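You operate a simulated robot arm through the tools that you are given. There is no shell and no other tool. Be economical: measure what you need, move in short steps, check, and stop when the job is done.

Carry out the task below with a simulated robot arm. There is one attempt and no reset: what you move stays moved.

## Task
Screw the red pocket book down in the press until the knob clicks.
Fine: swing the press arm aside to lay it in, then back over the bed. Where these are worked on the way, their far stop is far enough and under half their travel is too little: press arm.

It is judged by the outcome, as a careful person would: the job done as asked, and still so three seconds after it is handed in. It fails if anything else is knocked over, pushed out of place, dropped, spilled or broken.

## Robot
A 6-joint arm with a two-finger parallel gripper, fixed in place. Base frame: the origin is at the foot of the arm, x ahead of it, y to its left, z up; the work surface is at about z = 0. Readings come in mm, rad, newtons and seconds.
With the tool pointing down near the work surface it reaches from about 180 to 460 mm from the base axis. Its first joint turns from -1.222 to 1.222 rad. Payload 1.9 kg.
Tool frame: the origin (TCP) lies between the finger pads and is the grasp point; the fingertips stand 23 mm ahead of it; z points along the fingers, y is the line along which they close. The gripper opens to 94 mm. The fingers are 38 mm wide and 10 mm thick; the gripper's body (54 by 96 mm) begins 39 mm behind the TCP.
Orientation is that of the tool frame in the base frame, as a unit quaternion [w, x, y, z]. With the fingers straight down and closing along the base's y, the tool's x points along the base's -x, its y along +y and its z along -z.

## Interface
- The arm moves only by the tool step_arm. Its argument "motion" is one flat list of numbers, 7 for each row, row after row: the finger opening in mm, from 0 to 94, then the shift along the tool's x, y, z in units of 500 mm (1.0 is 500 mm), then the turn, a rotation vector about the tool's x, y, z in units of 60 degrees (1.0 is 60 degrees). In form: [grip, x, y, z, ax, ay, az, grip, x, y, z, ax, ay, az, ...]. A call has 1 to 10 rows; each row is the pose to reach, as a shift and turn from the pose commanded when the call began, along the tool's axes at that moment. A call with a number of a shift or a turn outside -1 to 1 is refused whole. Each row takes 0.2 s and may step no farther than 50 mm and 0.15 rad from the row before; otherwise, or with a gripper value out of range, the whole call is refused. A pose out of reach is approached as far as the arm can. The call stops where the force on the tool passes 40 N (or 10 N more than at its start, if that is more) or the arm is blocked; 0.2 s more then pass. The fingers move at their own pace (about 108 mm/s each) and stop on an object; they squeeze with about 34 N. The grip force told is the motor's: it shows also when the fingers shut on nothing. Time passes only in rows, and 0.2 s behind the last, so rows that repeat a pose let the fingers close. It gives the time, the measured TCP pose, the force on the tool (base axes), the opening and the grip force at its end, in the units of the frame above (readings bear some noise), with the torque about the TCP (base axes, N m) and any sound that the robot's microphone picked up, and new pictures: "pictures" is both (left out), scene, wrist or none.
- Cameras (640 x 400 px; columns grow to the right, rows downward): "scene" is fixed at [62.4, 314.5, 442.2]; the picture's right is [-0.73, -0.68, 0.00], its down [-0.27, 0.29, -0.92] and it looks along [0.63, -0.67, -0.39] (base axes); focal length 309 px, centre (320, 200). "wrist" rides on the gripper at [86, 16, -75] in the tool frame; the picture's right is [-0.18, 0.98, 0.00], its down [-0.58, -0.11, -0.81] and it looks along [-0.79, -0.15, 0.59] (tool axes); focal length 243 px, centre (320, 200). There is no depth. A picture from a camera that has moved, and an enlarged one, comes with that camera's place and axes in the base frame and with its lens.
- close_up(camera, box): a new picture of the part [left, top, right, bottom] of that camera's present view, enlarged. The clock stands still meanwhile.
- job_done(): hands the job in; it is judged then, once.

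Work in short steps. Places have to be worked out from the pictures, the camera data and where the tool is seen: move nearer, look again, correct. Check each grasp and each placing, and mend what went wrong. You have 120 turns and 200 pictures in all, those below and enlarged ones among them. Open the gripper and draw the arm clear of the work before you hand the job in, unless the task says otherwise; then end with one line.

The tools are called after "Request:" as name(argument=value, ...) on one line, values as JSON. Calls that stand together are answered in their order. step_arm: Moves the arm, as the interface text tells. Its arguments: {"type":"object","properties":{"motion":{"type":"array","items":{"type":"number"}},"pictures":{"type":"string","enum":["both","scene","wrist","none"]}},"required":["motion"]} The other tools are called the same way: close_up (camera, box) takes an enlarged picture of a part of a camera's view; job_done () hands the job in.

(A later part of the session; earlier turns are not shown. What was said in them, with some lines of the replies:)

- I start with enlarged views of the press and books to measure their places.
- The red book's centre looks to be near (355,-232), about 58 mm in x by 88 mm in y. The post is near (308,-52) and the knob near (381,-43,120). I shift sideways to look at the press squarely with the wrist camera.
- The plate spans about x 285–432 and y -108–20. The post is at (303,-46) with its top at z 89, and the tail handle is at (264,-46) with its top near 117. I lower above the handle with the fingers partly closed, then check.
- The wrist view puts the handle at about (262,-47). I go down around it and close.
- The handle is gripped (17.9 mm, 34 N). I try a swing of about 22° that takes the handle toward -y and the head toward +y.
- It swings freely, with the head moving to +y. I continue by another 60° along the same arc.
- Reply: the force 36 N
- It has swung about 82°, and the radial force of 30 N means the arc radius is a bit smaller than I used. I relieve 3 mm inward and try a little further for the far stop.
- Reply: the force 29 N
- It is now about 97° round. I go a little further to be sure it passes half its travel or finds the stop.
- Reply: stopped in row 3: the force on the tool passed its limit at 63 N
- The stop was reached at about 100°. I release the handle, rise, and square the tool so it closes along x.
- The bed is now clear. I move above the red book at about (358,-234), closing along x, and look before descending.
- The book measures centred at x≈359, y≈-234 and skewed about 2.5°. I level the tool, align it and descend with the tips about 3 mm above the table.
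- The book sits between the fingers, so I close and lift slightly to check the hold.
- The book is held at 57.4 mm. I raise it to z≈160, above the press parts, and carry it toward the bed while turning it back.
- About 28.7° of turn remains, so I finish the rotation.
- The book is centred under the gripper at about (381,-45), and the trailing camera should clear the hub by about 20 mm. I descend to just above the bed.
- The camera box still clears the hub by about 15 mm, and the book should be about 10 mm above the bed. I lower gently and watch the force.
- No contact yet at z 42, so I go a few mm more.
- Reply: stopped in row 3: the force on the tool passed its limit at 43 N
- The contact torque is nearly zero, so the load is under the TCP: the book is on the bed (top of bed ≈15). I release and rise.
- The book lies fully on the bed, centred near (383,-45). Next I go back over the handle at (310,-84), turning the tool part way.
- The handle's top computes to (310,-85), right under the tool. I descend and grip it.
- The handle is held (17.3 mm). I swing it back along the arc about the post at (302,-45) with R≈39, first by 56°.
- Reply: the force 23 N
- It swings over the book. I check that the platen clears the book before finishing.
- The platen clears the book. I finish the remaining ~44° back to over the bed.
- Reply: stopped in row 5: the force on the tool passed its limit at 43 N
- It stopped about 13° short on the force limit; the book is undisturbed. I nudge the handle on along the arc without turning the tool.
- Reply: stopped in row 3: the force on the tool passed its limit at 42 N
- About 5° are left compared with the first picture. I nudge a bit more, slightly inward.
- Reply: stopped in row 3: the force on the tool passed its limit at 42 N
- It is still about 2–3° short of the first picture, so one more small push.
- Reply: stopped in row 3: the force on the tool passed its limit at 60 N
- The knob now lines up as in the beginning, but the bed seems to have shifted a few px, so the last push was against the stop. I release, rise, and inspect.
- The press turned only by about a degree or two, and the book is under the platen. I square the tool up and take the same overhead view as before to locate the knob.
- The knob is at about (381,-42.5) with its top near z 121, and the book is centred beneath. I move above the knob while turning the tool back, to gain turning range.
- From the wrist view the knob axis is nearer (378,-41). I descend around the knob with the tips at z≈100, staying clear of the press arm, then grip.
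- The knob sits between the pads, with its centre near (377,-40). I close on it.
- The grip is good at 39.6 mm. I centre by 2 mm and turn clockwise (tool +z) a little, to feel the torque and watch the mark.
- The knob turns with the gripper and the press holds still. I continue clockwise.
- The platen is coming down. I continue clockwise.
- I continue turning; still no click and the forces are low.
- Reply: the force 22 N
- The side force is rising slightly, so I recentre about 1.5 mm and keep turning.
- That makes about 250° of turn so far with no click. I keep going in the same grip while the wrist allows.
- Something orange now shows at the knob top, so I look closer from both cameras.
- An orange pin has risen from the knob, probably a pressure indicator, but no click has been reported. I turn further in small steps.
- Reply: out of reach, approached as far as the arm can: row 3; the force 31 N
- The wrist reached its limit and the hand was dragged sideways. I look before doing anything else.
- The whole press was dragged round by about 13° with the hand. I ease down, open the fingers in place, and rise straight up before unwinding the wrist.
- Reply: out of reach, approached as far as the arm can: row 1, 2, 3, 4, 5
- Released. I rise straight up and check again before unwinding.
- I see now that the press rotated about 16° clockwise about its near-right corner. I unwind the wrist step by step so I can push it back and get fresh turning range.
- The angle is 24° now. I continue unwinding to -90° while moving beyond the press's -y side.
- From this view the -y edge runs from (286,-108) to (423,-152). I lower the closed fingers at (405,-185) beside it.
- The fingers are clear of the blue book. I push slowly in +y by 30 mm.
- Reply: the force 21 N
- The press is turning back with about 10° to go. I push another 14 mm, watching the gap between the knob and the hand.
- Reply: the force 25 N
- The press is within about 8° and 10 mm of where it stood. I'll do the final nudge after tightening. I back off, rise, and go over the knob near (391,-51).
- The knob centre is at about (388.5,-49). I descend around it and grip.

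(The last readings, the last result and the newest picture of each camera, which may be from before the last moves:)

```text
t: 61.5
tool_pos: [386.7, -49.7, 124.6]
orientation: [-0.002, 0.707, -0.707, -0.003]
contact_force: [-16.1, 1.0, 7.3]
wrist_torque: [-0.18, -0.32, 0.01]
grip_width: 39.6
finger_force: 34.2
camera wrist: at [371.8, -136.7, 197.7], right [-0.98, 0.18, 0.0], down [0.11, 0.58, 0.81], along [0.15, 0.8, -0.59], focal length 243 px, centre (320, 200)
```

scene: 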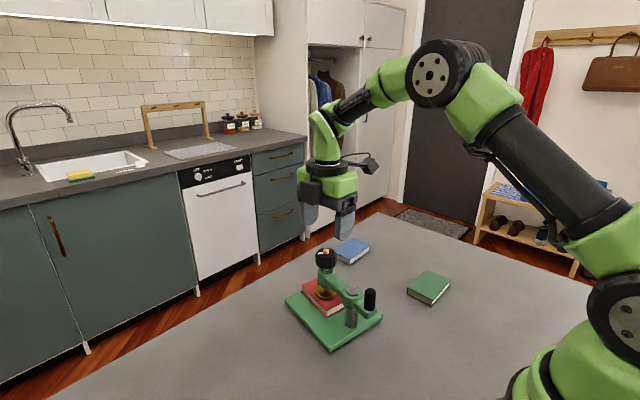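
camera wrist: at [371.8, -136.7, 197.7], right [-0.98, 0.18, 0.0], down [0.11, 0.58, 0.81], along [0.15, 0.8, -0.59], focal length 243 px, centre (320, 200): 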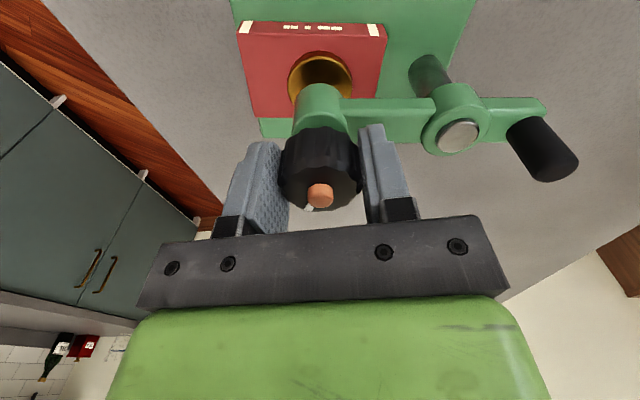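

Gripped. I shift 3 mm toward -x to relieve the side load and turn clockwise.

Request:
step_arm(motion=[0, 0, 0.006, 0, 0, 0, 0, 0, 0, 0.006, 0, 0, 0, 0.12, 0, 0, 0.006, 0, 0, 0, 0.24, 0, 0, 0.006, 0, 0, 0, 0.36], pictures="wrist")

Request:
close_up(camera="scene", box=[270, 220, 470, 360])

```text
t: 62.5
tool_pos: [384.9, -51.2, 123.6]
orientation: [0.002, -0.562, 0.827, 0.001]
contact_force: [7.7, -13.8, 0.8]
wrist_torque: [0.07, -0.35, 0.07]
grip_width: 39.3
finger_force: 33.9
camera wrist: at [338.4, -126.1, 198.1], right [-0.85, 0.53, 0.0], down [0.32, 0.5, 0.81], along [0.43, 0.68, -0.59], focal length 243 px, centre (320, 200)
```

wrist: 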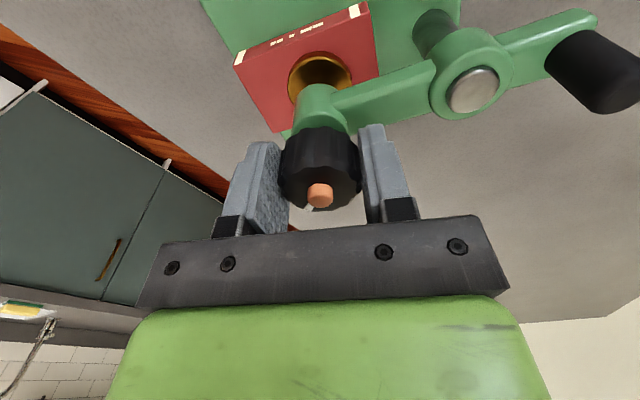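

```text
2.86 times, centred on (370, 290) of scene
camera zoom: at [62.5, 314.5, 442.2], right [-0.73, -0.68, 0.0], down [-0.27, 0.29, -0.92], along [0.63, -0.67, -0.39], focal length 882 px, centre (177, -57)
```

zoom: 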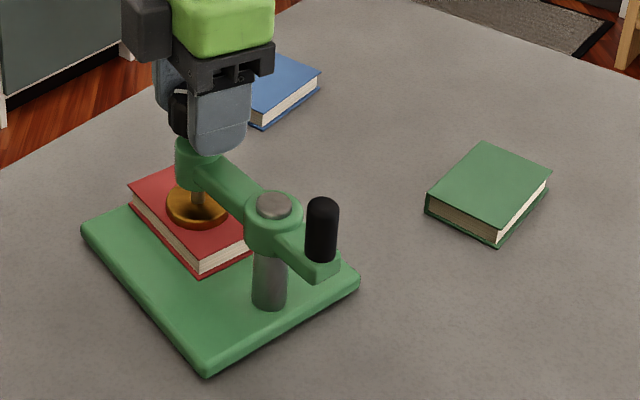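

The knob turns and the press holds. I continue.

Request:
step_arm(motion=[0, 0, 0, 0, 0, 0, 0.14, 0, 0, 0, 0, 0, 0, 0.28, 0, 0, 0, 0, 0, 0, 0.42, 0, 0, 0, 0, 0, 0, 0.56, 0, 0, 0, 0, 0, 0, 0.7, 0, 0, 0, 0, 0, 0, 0.84], pictures="wrist")

Request:
close_up(camera="scene", box=[270, 220, 470, 360])

```text
t: 63.9
tool_pos: [384.5, -48.8, 122.1]
orientation: [-0.001, -0.156, 0.988, 0.004]
contact_force: [-9.2, 0.1, 6.9]
wrist_torque: [-0.13, -0.3, -0.03]
grip_width: 39.2
finger_force: 33.8
camera wrist: at [298.4, -61.2, 198.5], right [-0.13, 0.99, 0.01], down [0.59, 0.07, 0.81], along [0.8, 0.11, -0.59], focal length 243 px, centre (320, 200)
```

wrist: 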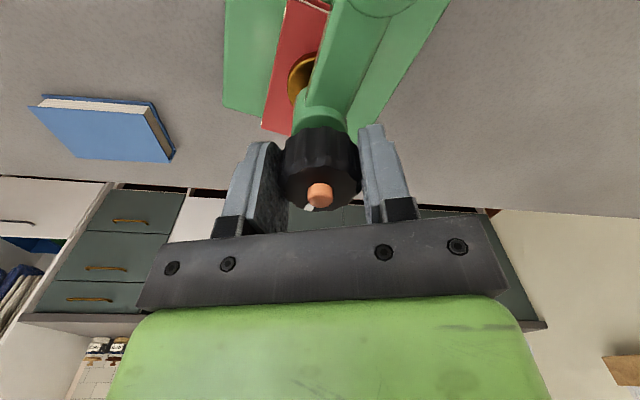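

```text
2.86 times, centred on (370, 290) of scene
camera zoom: at [62.4, 314.6, 442.2], right [-0.73, -0.68, 0.0], down [-0.27, 0.29, -0.92], along [0.63, -0.67, -0.39], focal length 882 px, centre (177, -57)
```

zoom: 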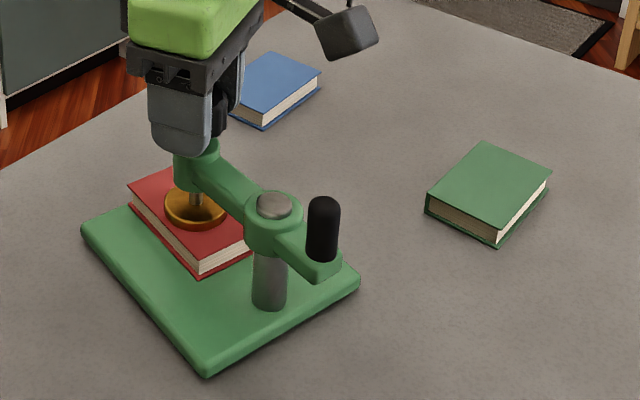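

Still no click, so I keep turning.

Request:
step_arm(motion=[0, 0, 0, 0, 0, 0, 0.14, 0, 0, 0, 0, 0, 0, 0.28, 0, 0, 0, 0, 0, 0, 0.42, 0, 0, 0, 0, 0, 0, 0.56, 0, 0, 0, 0, 0, 0, 0.7, 0, 0, 0, 0, 0, 0, 0.84], pictures="none")

Request:
close_up(camera="scene", box=[290, 240, 390, 350])

```text
t: 65.3
tool_pos: [385.0, -50.7, 123.2]
orientation: [-0.001, 0.28, 0.96, 0.003]
contact_force: [-12.2, 9.1, 10.5]
wrist_torque: [-0.25, 0.26, 0.05]
grip_width: 39.4
finger_force: 34.2
```

```text
3.64 times, centred on (340, 295) of scene
camera zoom: at [62.4, 314.6, 442.2], right [-0.73, -0.68, 0.0], down [-0.27, 0.29, -0.92], along [0.63, -0.67, -0.39], focal length 1122 px, centre (247, -146)
```

zoom: 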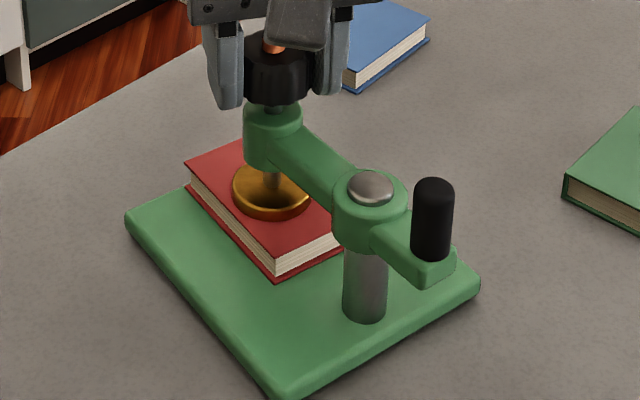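

I continue turning and listening.

Request:
step_arm(motion=[0, 0, 0, 0, 0, 0, 0.14, 0, 0, 0, 0, 0, 0, 0.28, 0, 0, 0, 0, 0, 0, 0.42, 0, 0, 0, 0, 0, 0, 0.56, 0, 0, 0, 0, 0, 0, 0.7, 0, 0, 0, 0, 0, 0, 0.84], pictures="none")

Request:
close_up(camera="scene", box=[290, 240, 390, 350])

```text
t: 66.7
tool_pos: [384.6, -50.2, 123.4]
orientation: [-0.003, 0.662, 0.749, 0.003]
contact_force: [-14.8, 3.4, 12.3]
wrist_torque: [0.07, 0.48, -0.04]
grip_width: 39.4
finger_force: 33.5
```

```text
3.64 times, centred on (340, 295) of scene
camera zoom: at [62.4, 314.5, 442.2], right [-0.73, -0.68, 0.0], down [-0.27, 0.29, -0.92], along [0.63, -0.67, -0.39], focal length 1122 px, centre (247, -146)
```

zoom: 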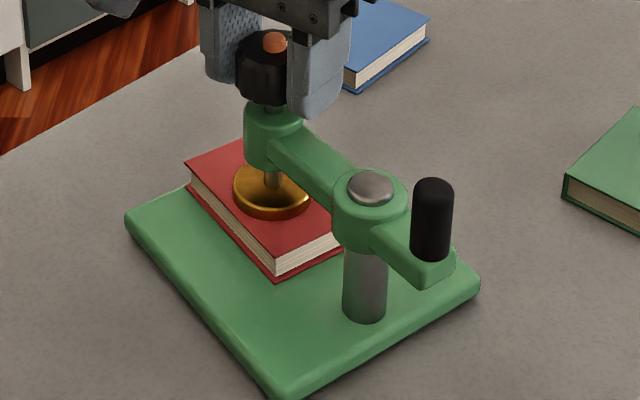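

The upward force is slowly growing as it tightens. I continue.

Request:
step_arm(motion=[0, 0, 0, 0, 0, 0, 0.14, 0, 0, 0, 0, 0, 0, 0.28, 0, 0, 0, 0, 0, 0, 0.42, 0, 0, 0, 0, 0, 0, 0.56, 0, 0, 0, 0, 0, 0, 0.7, 0, 0, 0, 0, 0, 0, 0.84], pictures="none")

Request:
close_up(camera="scene", box=[290, 240, 390, 350])

Request:
close_up(camera="wrist", box=[200, 80, 440, 240])

```text
t: 68.1
tool_pos: [386.0, -51.7, 122.7]
orientation: [-0.003, 0.918, 0.397, 0.001]
contact_force: [2.1, -2.3, -0.3]
wrist_torque: [-0.32, -0.35, 0.01]
grip_width: 39.5
finger_force: 33.7
```

```text
3.64 times, centred on (340, 295) of scene
camera zoom: at [62.5, 314.5, 442.2], right [-0.73, -0.68, 0.0], down [-0.27, 0.29, -0.92], along [0.63, -0.67, -0.39], focal length 1122 px, centre (247, -146)
```

zoom: 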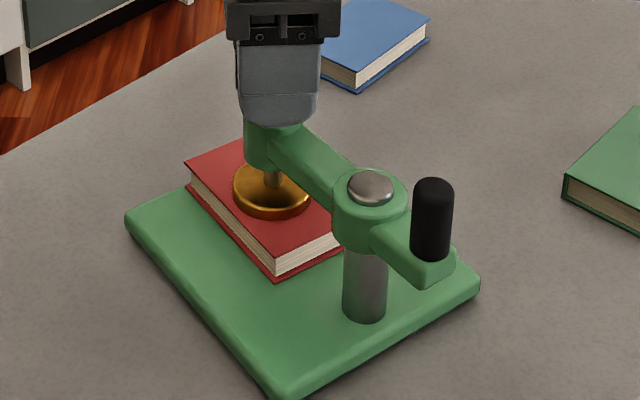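

```text
2.50 times, centred on (320, 160) of wrist
camera zoom: at [456.9, 1.1, 198.7], right [0.59, -0.81, 0.0], down [-0.48, -0.35, 0.8], along [-0.65, -0.47, -0.59], focal length 606 px, centre (320, 300)
```

zoom: 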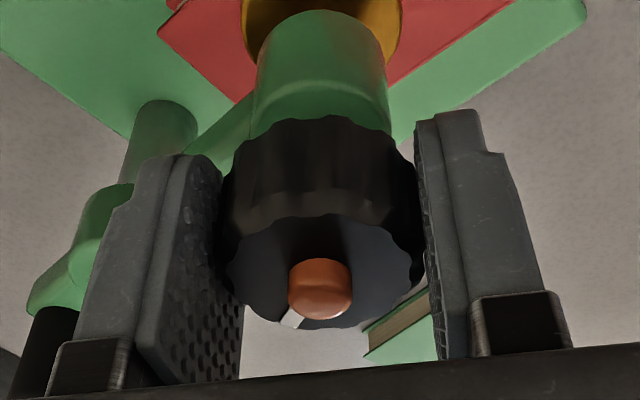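

The platen hasn't moved since the pin popped up, which suggests the knob's clutch has tripped. I check platen contact closely.

Request:
close_up(camera="scene", box=[330, 265, 390, 325])

Request:
close_up(camera="scene", box=[300, 265, 360, 315])

```text
6.67 times, centred on (360, 295) of scene
camera zoom: at [62.5, 314.5, 442.2], right [-0.73, -0.68, 0.0], down [-0.27, 0.29, -0.92], along [0.63, -0.67, -0.39], focal length 2057 px, centre (53, -433)
```

zoom: 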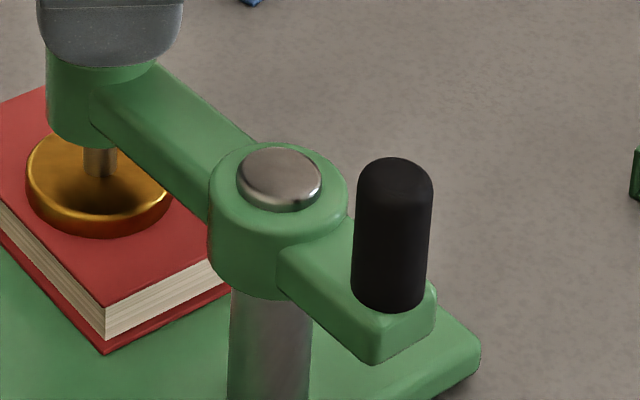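

```text
8.00 times, centred on (330, 290) of scene
camera zoom: at [62.5, 314.5, 442.2], right [-0.73, -0.68, 0.0], down [-0.27, 0.29, -0.92], along [0.63, -0.67, -0.39], focal length 2468 px, centre (240, -520)
```

zoom: 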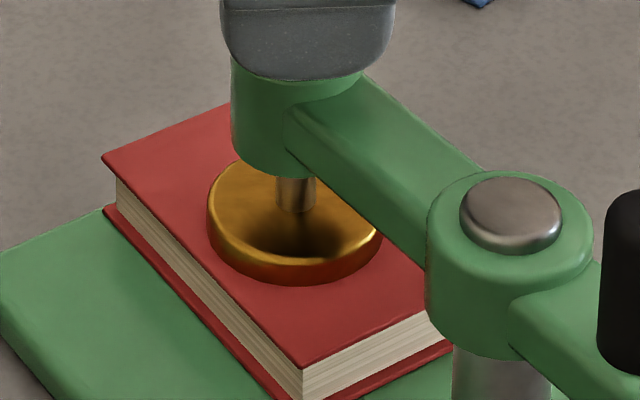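

The platen is seated on the book, the pin is up, and another ~190° gave no further travel, so the knob has clicked over. I open, rise, and verify.

Request:
step_arm(motion=[60, 0, 0, 0, 0, 0, 0, 75, 0, 0, 0, 0, 0, 0, 75, 0, 0, -0.05, 0, 0, 0, 75, 0, 0, -0.12, 0, 0, 0, 75, 0, 0, -0.2, 0, 0, 0, 75, 0, 0, -0.2, 0, 0, 0], pictures="wrist")

Request:
close_up(camera="scene", box=[270, 220, 470, 360])

```text
t: 69.5
tool_pos: [386.0, -50.0, 224.2]
orientation: [-0.003, 0.917, 0.398, 0.002]
contact_force: [-0.8, -1.2, 0.5]
wrist_torque: [-0.02, -0.02, -0.02]
grip_width: 74.9
finger_force: 0.0
camera wrist: at [457.0, 1.4, 299.4], right [0.59, -0.81, 0.0], down [-0.48, -0.35, 0.8], along [-0.65, -0.47, -0.59], focal length 243 px, centre (320, 200)
```

wrist: 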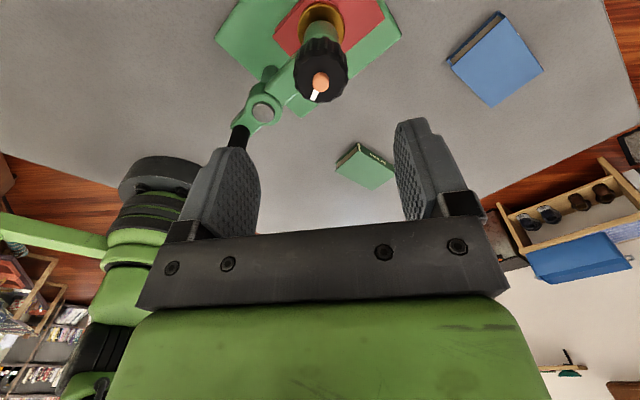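

```text
2.86 times, centred on (370, 290) of scene
camera zoom: at [62.4, 314.5, 442.2], right [-0.73, -0.68, 0.0], down [-0.27, 0.29, -0.92], along [0.63, -0.67, -0.39], focal length 882 px, centre (177, -57)
```

zoom: 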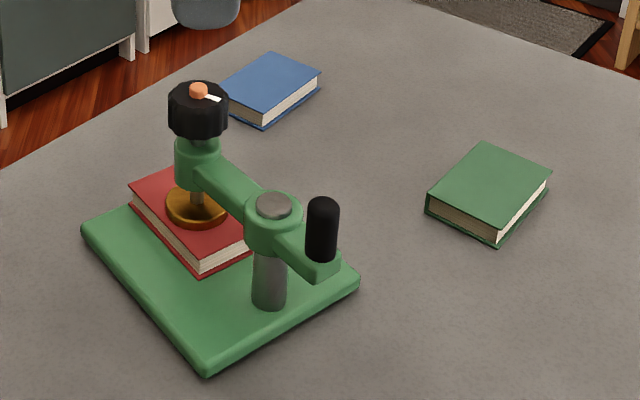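

Everything is in order. Now I restore the press's angle by nudging the pivot hub (which can't swing the arm) toward -y, first moving beside it at (314,25).

Request:
step_arm(motion=[40, 0.001, -0.035, 0, 0, 0, -0.12, 0, 0.003, -0.07, 0, 0, 0, -0.24, 0, 0.005, -0.105, 0, 0, 0, -0.36, 0, 0.007, -0.14, 0.02, 0, 0, -0.48, 0, 0.009, -0.175, 0.04, 0, 0, -0.6, 0, 0.011, -0.207, 0.06, 0, 0, -0.716, 0, 0.011, -0.207, 0.06, 0, 0, -0.716], pictures="wrist")

Request:
close_up(camera="scene", box=[270, 200, 470, 340])

```text
t: 71.1
tool_pos: [312.8, 25.3, 193.0]
orientation: [-0.002, 0.708, 0.707, 0.003]
contact_force: [-0.3, 0.7, -0.6]
wrist_torque: [-0.03, 0.0, -0.03]
grip_width: 0.1
finger_force: 34.0
camera wrist: at [330.3, 110.8, 269.6], right [0.98, -0.19, 0.0], down [-0.11, -0.59, 0.8], along [-0.15, -0.79, -0.6], focal length 243 px, centre (320, 200)
```

wrist: 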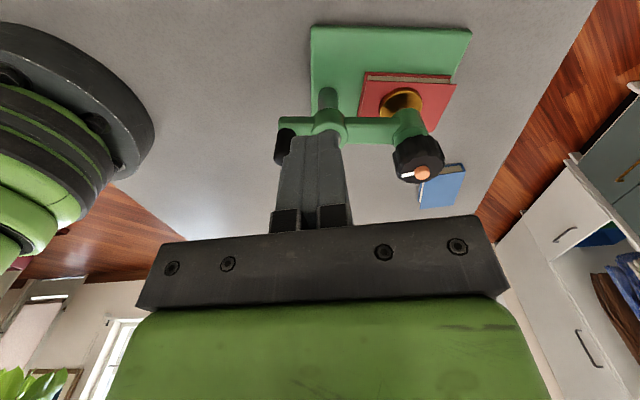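

```text
2.86 times, centred on (370, 270) of scene
camera zoom: at [62.4, 314.6, 442.2], right [-0.73, -0.68, 0.0], down [-0.27, 0.29, -0.92], along [0.63, -0.67, -0.39], focal length 882 px, centre (177, 0)
```

zoom: 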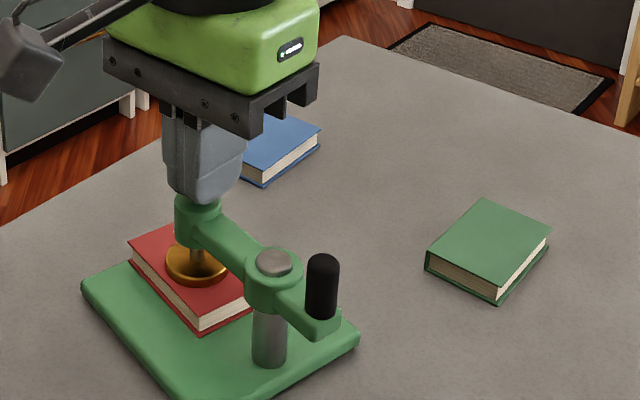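

The plate reads about -10° to -12° of rotation. I descend beside the hub (tips at z≈75) and push 12 mm past the expected contact.

Request:
step_arm(motion=[0, 0, 0, 0.09, 0, 0, 0, 0, 0, 0, 0.19, 0, 0, 0, 0, -0.02, 0, 0.19, 0, 0, 0, 0, -0.04, 0, 0.19, 0, 0, 0, 0, -0.052, 0, 0.19, 0, 0, 0, 0, -0.064, 0, 0.19, 0, 0, 0], pictures="none")

Request:
close_up(camera="scene", box=[270, 220, 470, 360])

```text
t: 72.5
tool_pos: [312.9, -5.5, 98.2]
orientation: [-0.004, 0.708, 0.706, 0.002]
contact_force: [-4.2, 25.6, 8.1]
wrist_torque: [0.28, 0.19, -0.16]
grip_width: 0.1
finger_force: 33.9
```

```text
2.86 times, centred on (370, 290) of scene
camera zoom: at [62.4, 314.6, 442.3], right [-0.73, -0.68, 0.0], down [-0.27, 0.29, -0.92], along [0.63, -0.67, -0.39], focal length 882 px, centre (177, -57)
```

zoom: 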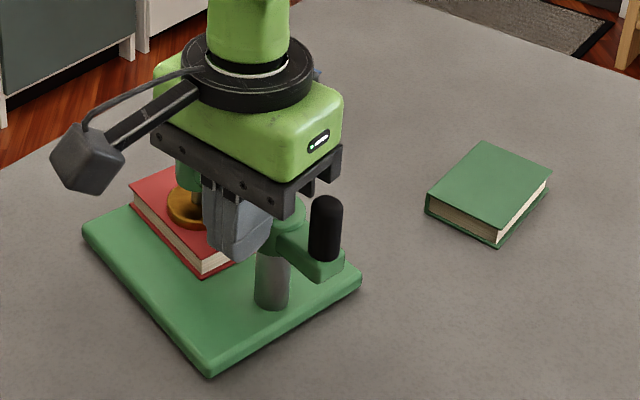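

The press is moving gently (25 N). I push about 12 mm more.

Request:
step_arm(motion=[0, -0.008, 0, 0, 0, 0, 0, 0, -0.016, 0, 0, 0, 0, 0, 0, -0.024, 0, 0, 0, 0, 0], pictures="none")

Request:
close_up(camera="scene", box=[270, 220, 470, 360])

```text
t: 73.3
tool_pos: [312.5, -18.4, 98.8]
orientation: [-0.003, 0.708, 0.706, 0.003]
contact_force: [-3.9, 22.0, 4.4]
wrist_torque: [0.26, 0.1, -0.09]
grip_width: 0.2
finger_force: 34.2
```

```text
2.86 times, centred on (370, 290) of scene
camera zoom: at [62.4, 314.5, 442.2], right [-0.73, -0.68, 0.0], down [-0.27, 0.29, -0.92], along [0.63, -0.67, -0.39], focal length 882 px, centre (177, -57)
```

zoom: 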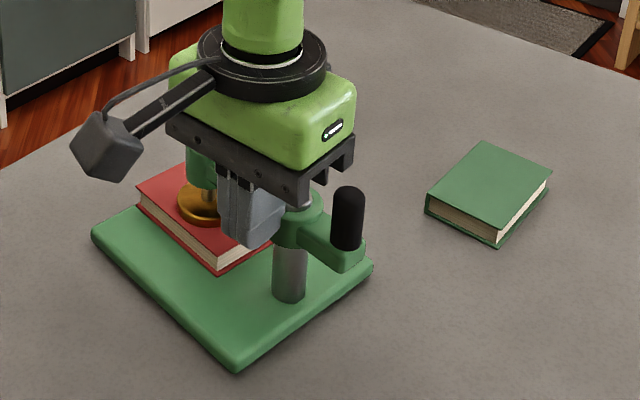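

The press is now close: about 9° off by the same measure, and 11 mm toward -y. One more light push at the far -y corner corrects both. I back off, rise, and unwind toward -90°.

Request:
step_arm(motion=[0, 0.04, 0, 0, 0, 0, 0, 0, 0.04, 0, -0.09, 0, 0, 0, 0, 0.04, 0, -0.17, 0, 0, 0, 0, 0.04, 0, -0.24, 0, 0, -0.14, 0, 0.04, 0, -0.24, 0, 0, -0.28, 0, 0.04, 0, -0.24, 0, 0, -0.42, 0, 0.04, 0, -0.24, 0, 0, -0.56, 0, 0.04, 0, -0.24, 0, 0, -0.7, 0, 0.04, 0, -0.24, 0, 0, -0.84, 0, 0.04, 0, -0.24, 0, 0, -0.98], pictures="none")

Request:
close_up(camera="scene", box=[270, 220, 470, 360])

Request:
step_arm(motion=[0, 0, 0, 0, 0, 0, -0.14, 0, 0, 0, 0, 0, 0, -0.28, 0, 0, 0, 0, 0, 0, -0.42, 0, 0, 0, 0, 0, 0, -0.56, 0, 0, 0, 0, 0, 0, -0.7, 0, 0, 0, 0, 0, 0, -0.84, 0, 0, 0, 0, 0, 0, -0.98], pictures="wrist")

```text
t: 75.5
tool_pos: [312.4, 1.8, 218.9]
orientation: [-0.002, 0.269, 0.963, 0.003]
contact_force: [0.0, -0.3, -1.2]
wrist_torque: [0.01, 0.01, 0.01]
grip_width: 0.0
finger_force: 33.6
```

```text
2.86 times, centred on (370, 290) of scene
camera zoom: at [62.4, 314.5, 442.2], right [-0.73, -0.68, 0.0], down [-0.27, 0.29, -0.92], along [0.63, -0.67, -0.39], focal length 882 px, centre (177, -57)
```

zoom: 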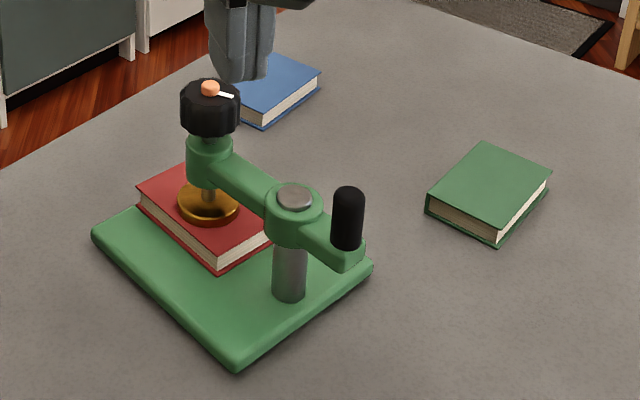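

```text
t: 77.1
tool_pos: [313.3, 0.5, 218.0]
orientation: [0.001, -0.239, 0.971, 0.003]
contact_force: [-0.1, -0.3, -0.4]
wrist_torque: [-0.01, 0.0, 0.03]
grip_width: 0.1
finger_force: 33.6
camera wrist: at [229.6, -26.2, 293.5], right [-0.29, 0.96, 0.01], down [0.57, 0.17, 0.81], along [0.77, 0.24, -0.59], focal length 243 px, centre (320, 200)
```

wrist: 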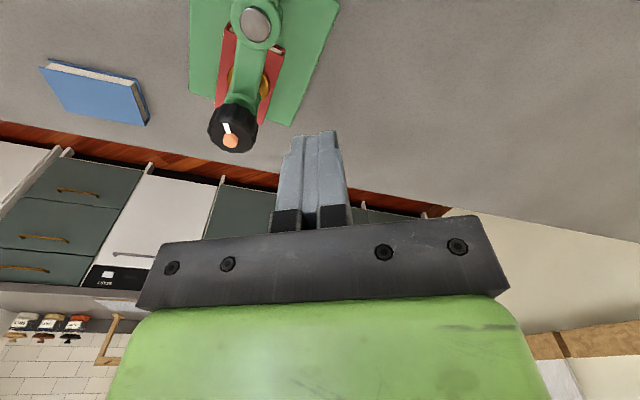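

The press is nearly where it started. I finish unwinding while moving to (425,-188) for one last light push.

Request:
step_arm(motion=[0, -0.003, -0.06, 0, 0, 0, -0.14, 0, -0.006, -0.12, 0, 0, 0, -0.28, 0, -0.01, -0.18, 0, 0, 0, -0.42, 0, -0.013, -0.24, 0, 0, 0, -0.56, 0, -0.017, -0.31, 0, 0, 0, -0.7, 0, -0.02, -0.37, 0, 0, 0, -0.84, 0, -0.024, -0.437, 0, 0, 0, -0.98, 0, -0.024, -0.437, 0, 0, 0, -1.0], pictures="both")

```text
t: 78.9
tool_pos: [414.6, -176.5, 213.0]
orientation: [0.004, -0.686, 0.727, 0.002]
contact_force: [0.2, 0.4, -0.1]
wrist_torque: [0.01, -0.03, 0.0]
grip_width: 0.0
finger_force: 33.7
out of reach, approached as far as the arm can: row 7, 8
camera wrist: at [393.2, -264.0, 288.9], right [-0.97, 0.24, 0.0], down [0.14, 0.57, 0.81], along [0.2, 0.79, -0.58], focal length 243 px, centre (320, 200)
```

scene: 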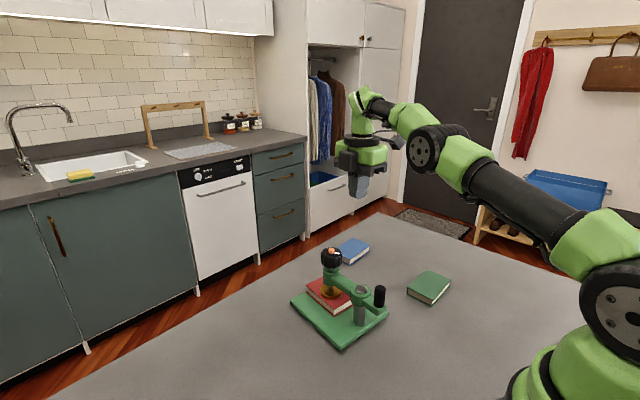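
wrist: 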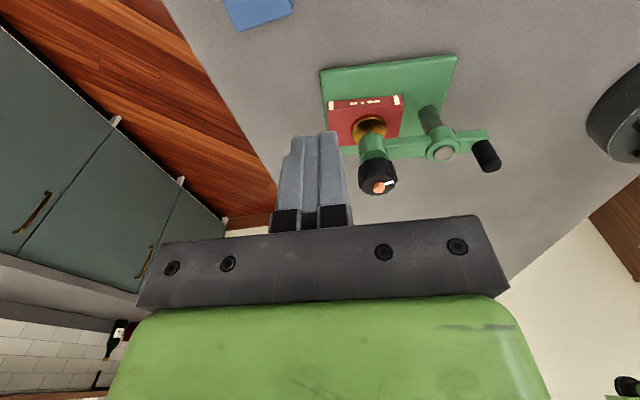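

The far corner needs about 18 mm in +y. I descend at about (411,-182), clear of the blue book.

Request:
step_arm(motion=[0, 0.0124, 0.0073, 0.09, 0, 0, 0, 0, 0.0124, 0.0073, 0.18, 0, 0, 0, 0, 0.0124, 0.0073, 0.27, 0, 0, 0, 0, 0.0124, 0.0073, 0.34, 0, 0, 0, 0, 0.0124, 0.0073, 0.37, 0, 0, 0, 0, 0.0124, 0.0073, 0.37, 0, 0, 0], pictures="wrist")

```text
t: 80.3
tool_pos: [410.8, -182.2, 29.5]
orientation: [0.002, -0.691, 0.723, 0.003]
contact_force: [0.0, -0.3, 0.6]
wrist_torque: [-0.01, -0.01, 0.01]
grip_width: 0.0
finger_force: 33.8
camera wrist: at [391.1, -269.1, 103.3], right [-0.97, 0.23, 0.0], down [0.13, 0.57, 0.81], along [0.18, 0.79, -0.59], focal length 243 px, centre (320, 200)
```

wrist: 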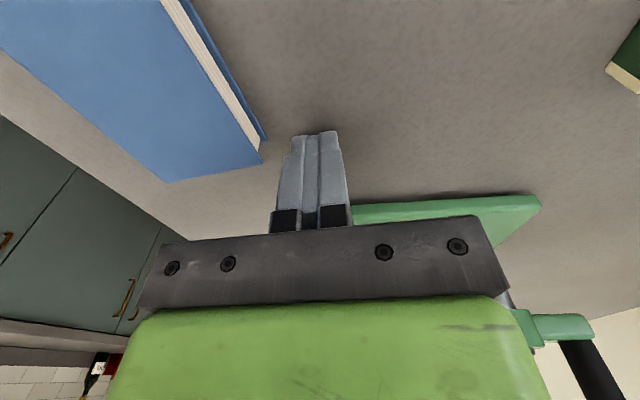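

I push gently in +y, first to just after contact.

Request:
step_arm(motion=[0, -0.02, 0, 0, 0, 0, 0, 0, -0.04, 0, 0, 0, 0, 0, 0, -0.055, 0, 0, 0, 0, 0, 0, -0.068, 0, 0, 0, 0, 0, 0, -0.08, 0, 0, 0, 0, 0], pictures="none")

Request:
close_up(camera="scene", box=[270, 220, 470, 360])

```text
t: 81.5
tool_pos: [413.2, -143.5, 30.1]
orientation: [0.002, -0.691, 0.723, 0.0]
contact_force: [3.6, -19.0, -2.3]
wrist_torque: [-0.42, -0.06, -0.13]
grip_width: 0.0
finger_force: 34.1
```

```text
2.86 times, centred on (370, 290) of scene
camera zoom: at [62.5, 314.5, 442.2], right [-0.73, -0.68, 0.0], down [-0.27, 0.29, -0.92], along [0.63, -0.67, -0.39], focal length 882 px, centre (177, -57)
```

zoom: 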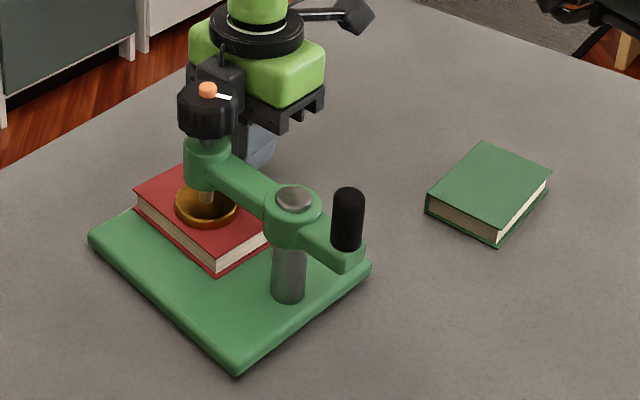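

It is in contact and beginning to move. I push 14 mm more.

Request:
step_arm(motion=[0, -0.01, 0, 0, 0, 0, 0, 0, -0.02, 0, 0, 0, 0, 0, 0, -0.028, 0, 0, 0, 0, 0], pictures="none")

Request:
close_up(camera="scene", box=[270, 220, 470, 360])

```text
t: 82.3
tool_pos: [413.0, -128.8, 30.2]
orientation: [0.002, -0.692, 0.722, 0.0]
contact_force: [4.5, -27.3, 6.7]
wrist_torque: [-0.47, -0.23, -0.13]
grip_width: 0.0
finger_force: 34.1
```

```text
2.86 times, centred on (370, 290) of scene
camera zoom: at [62.4, 314.6, 442.2], right [-0.73, -0.68, 0.0], down [-0.27, 0.29, -0.92], along [0.63, -0.67, -0.39], focal length 882 px, centre (177, -57)
```

zoom: 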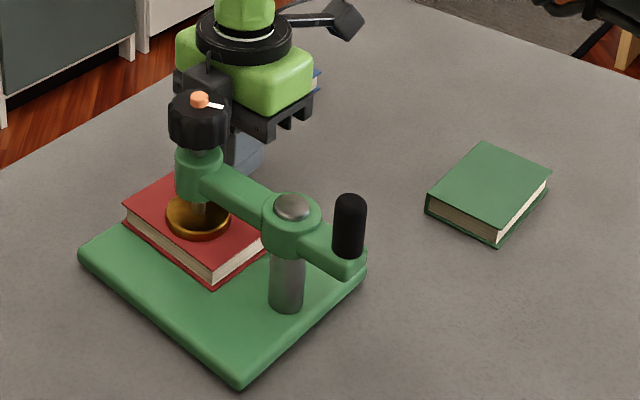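

The press is back within a few millimetres of its original place, with the platen down and the pin up. I back off, rise clear, open the gripper and check once more.

Request:
step_arm(motion=[0, 0.05, 0, 0, 0, 0, 0, 0, 0.07, 0, -0.06, 0, 0, 0, 0, 0.07, 0, -0.15, 0, 0, 0, 0, 0.07, 0, -0.24, 0, 0, 0, 30, 0.07, 0.03, -0.33, 0, 0, 0, 60, 0.07, 0.1, -0.4, 0, 0, 0, 80, 0.07, 0.17, -0.45, 0, 0, 0, 80, 0.07, 0.2, -0.5, 0, 0, 0, 80, 0.07, 0.2, -0.5, 0, 0, 0], pictures="scene")

Request:
close_up(camera="scene", box=[270, 220, 470, 360])

```text
t: 84.3
tool_pos: [310.9, -160.9, 279.2]
orientation: [0.002, -0.691, 0.723, 0.003]
contact_force: [0.0, 0.1, -1.0]
wrist_torque: [-0.03, 0.0, 0.01]
grip_width: 79.9
finger_force: 0.0
```

scene: 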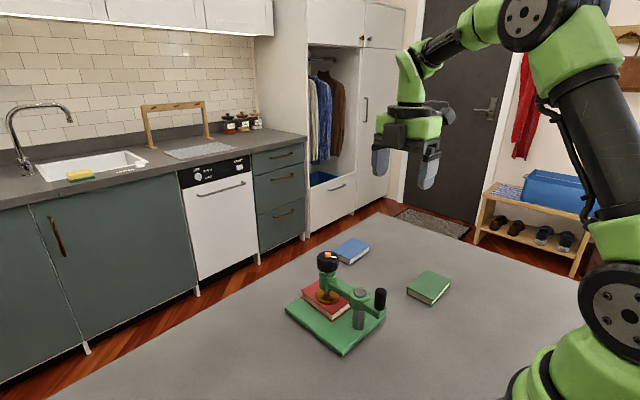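

```text
2.86 times, centred on (370, 290) of scene
camera zoom: at [62.4, 314.6, 442.2], right [-0.73, -0.68, 0.0], down [-0.27, 0.29, -0.92], along [0.63, -0.67, -0.39], focal length 882 px, centre (177, -57)
```

zoom: 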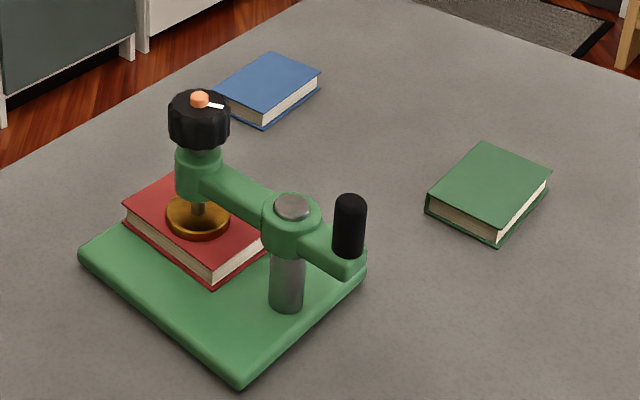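

The book is clamped under the platen, the arm is over the bed, the pin is up, the other books are untouched, and the gripper is open and clear. I hand in.

Request:
job_done()

```text
The job is handed in.
```

The red book is screwed down in the press with the arm back over the bed, but I heard no click: I judged it done because the knob's orange pin popped up and the platen stopped moving, and I dragged the press about 16° round while tightening, then nudged it back close to its original place.
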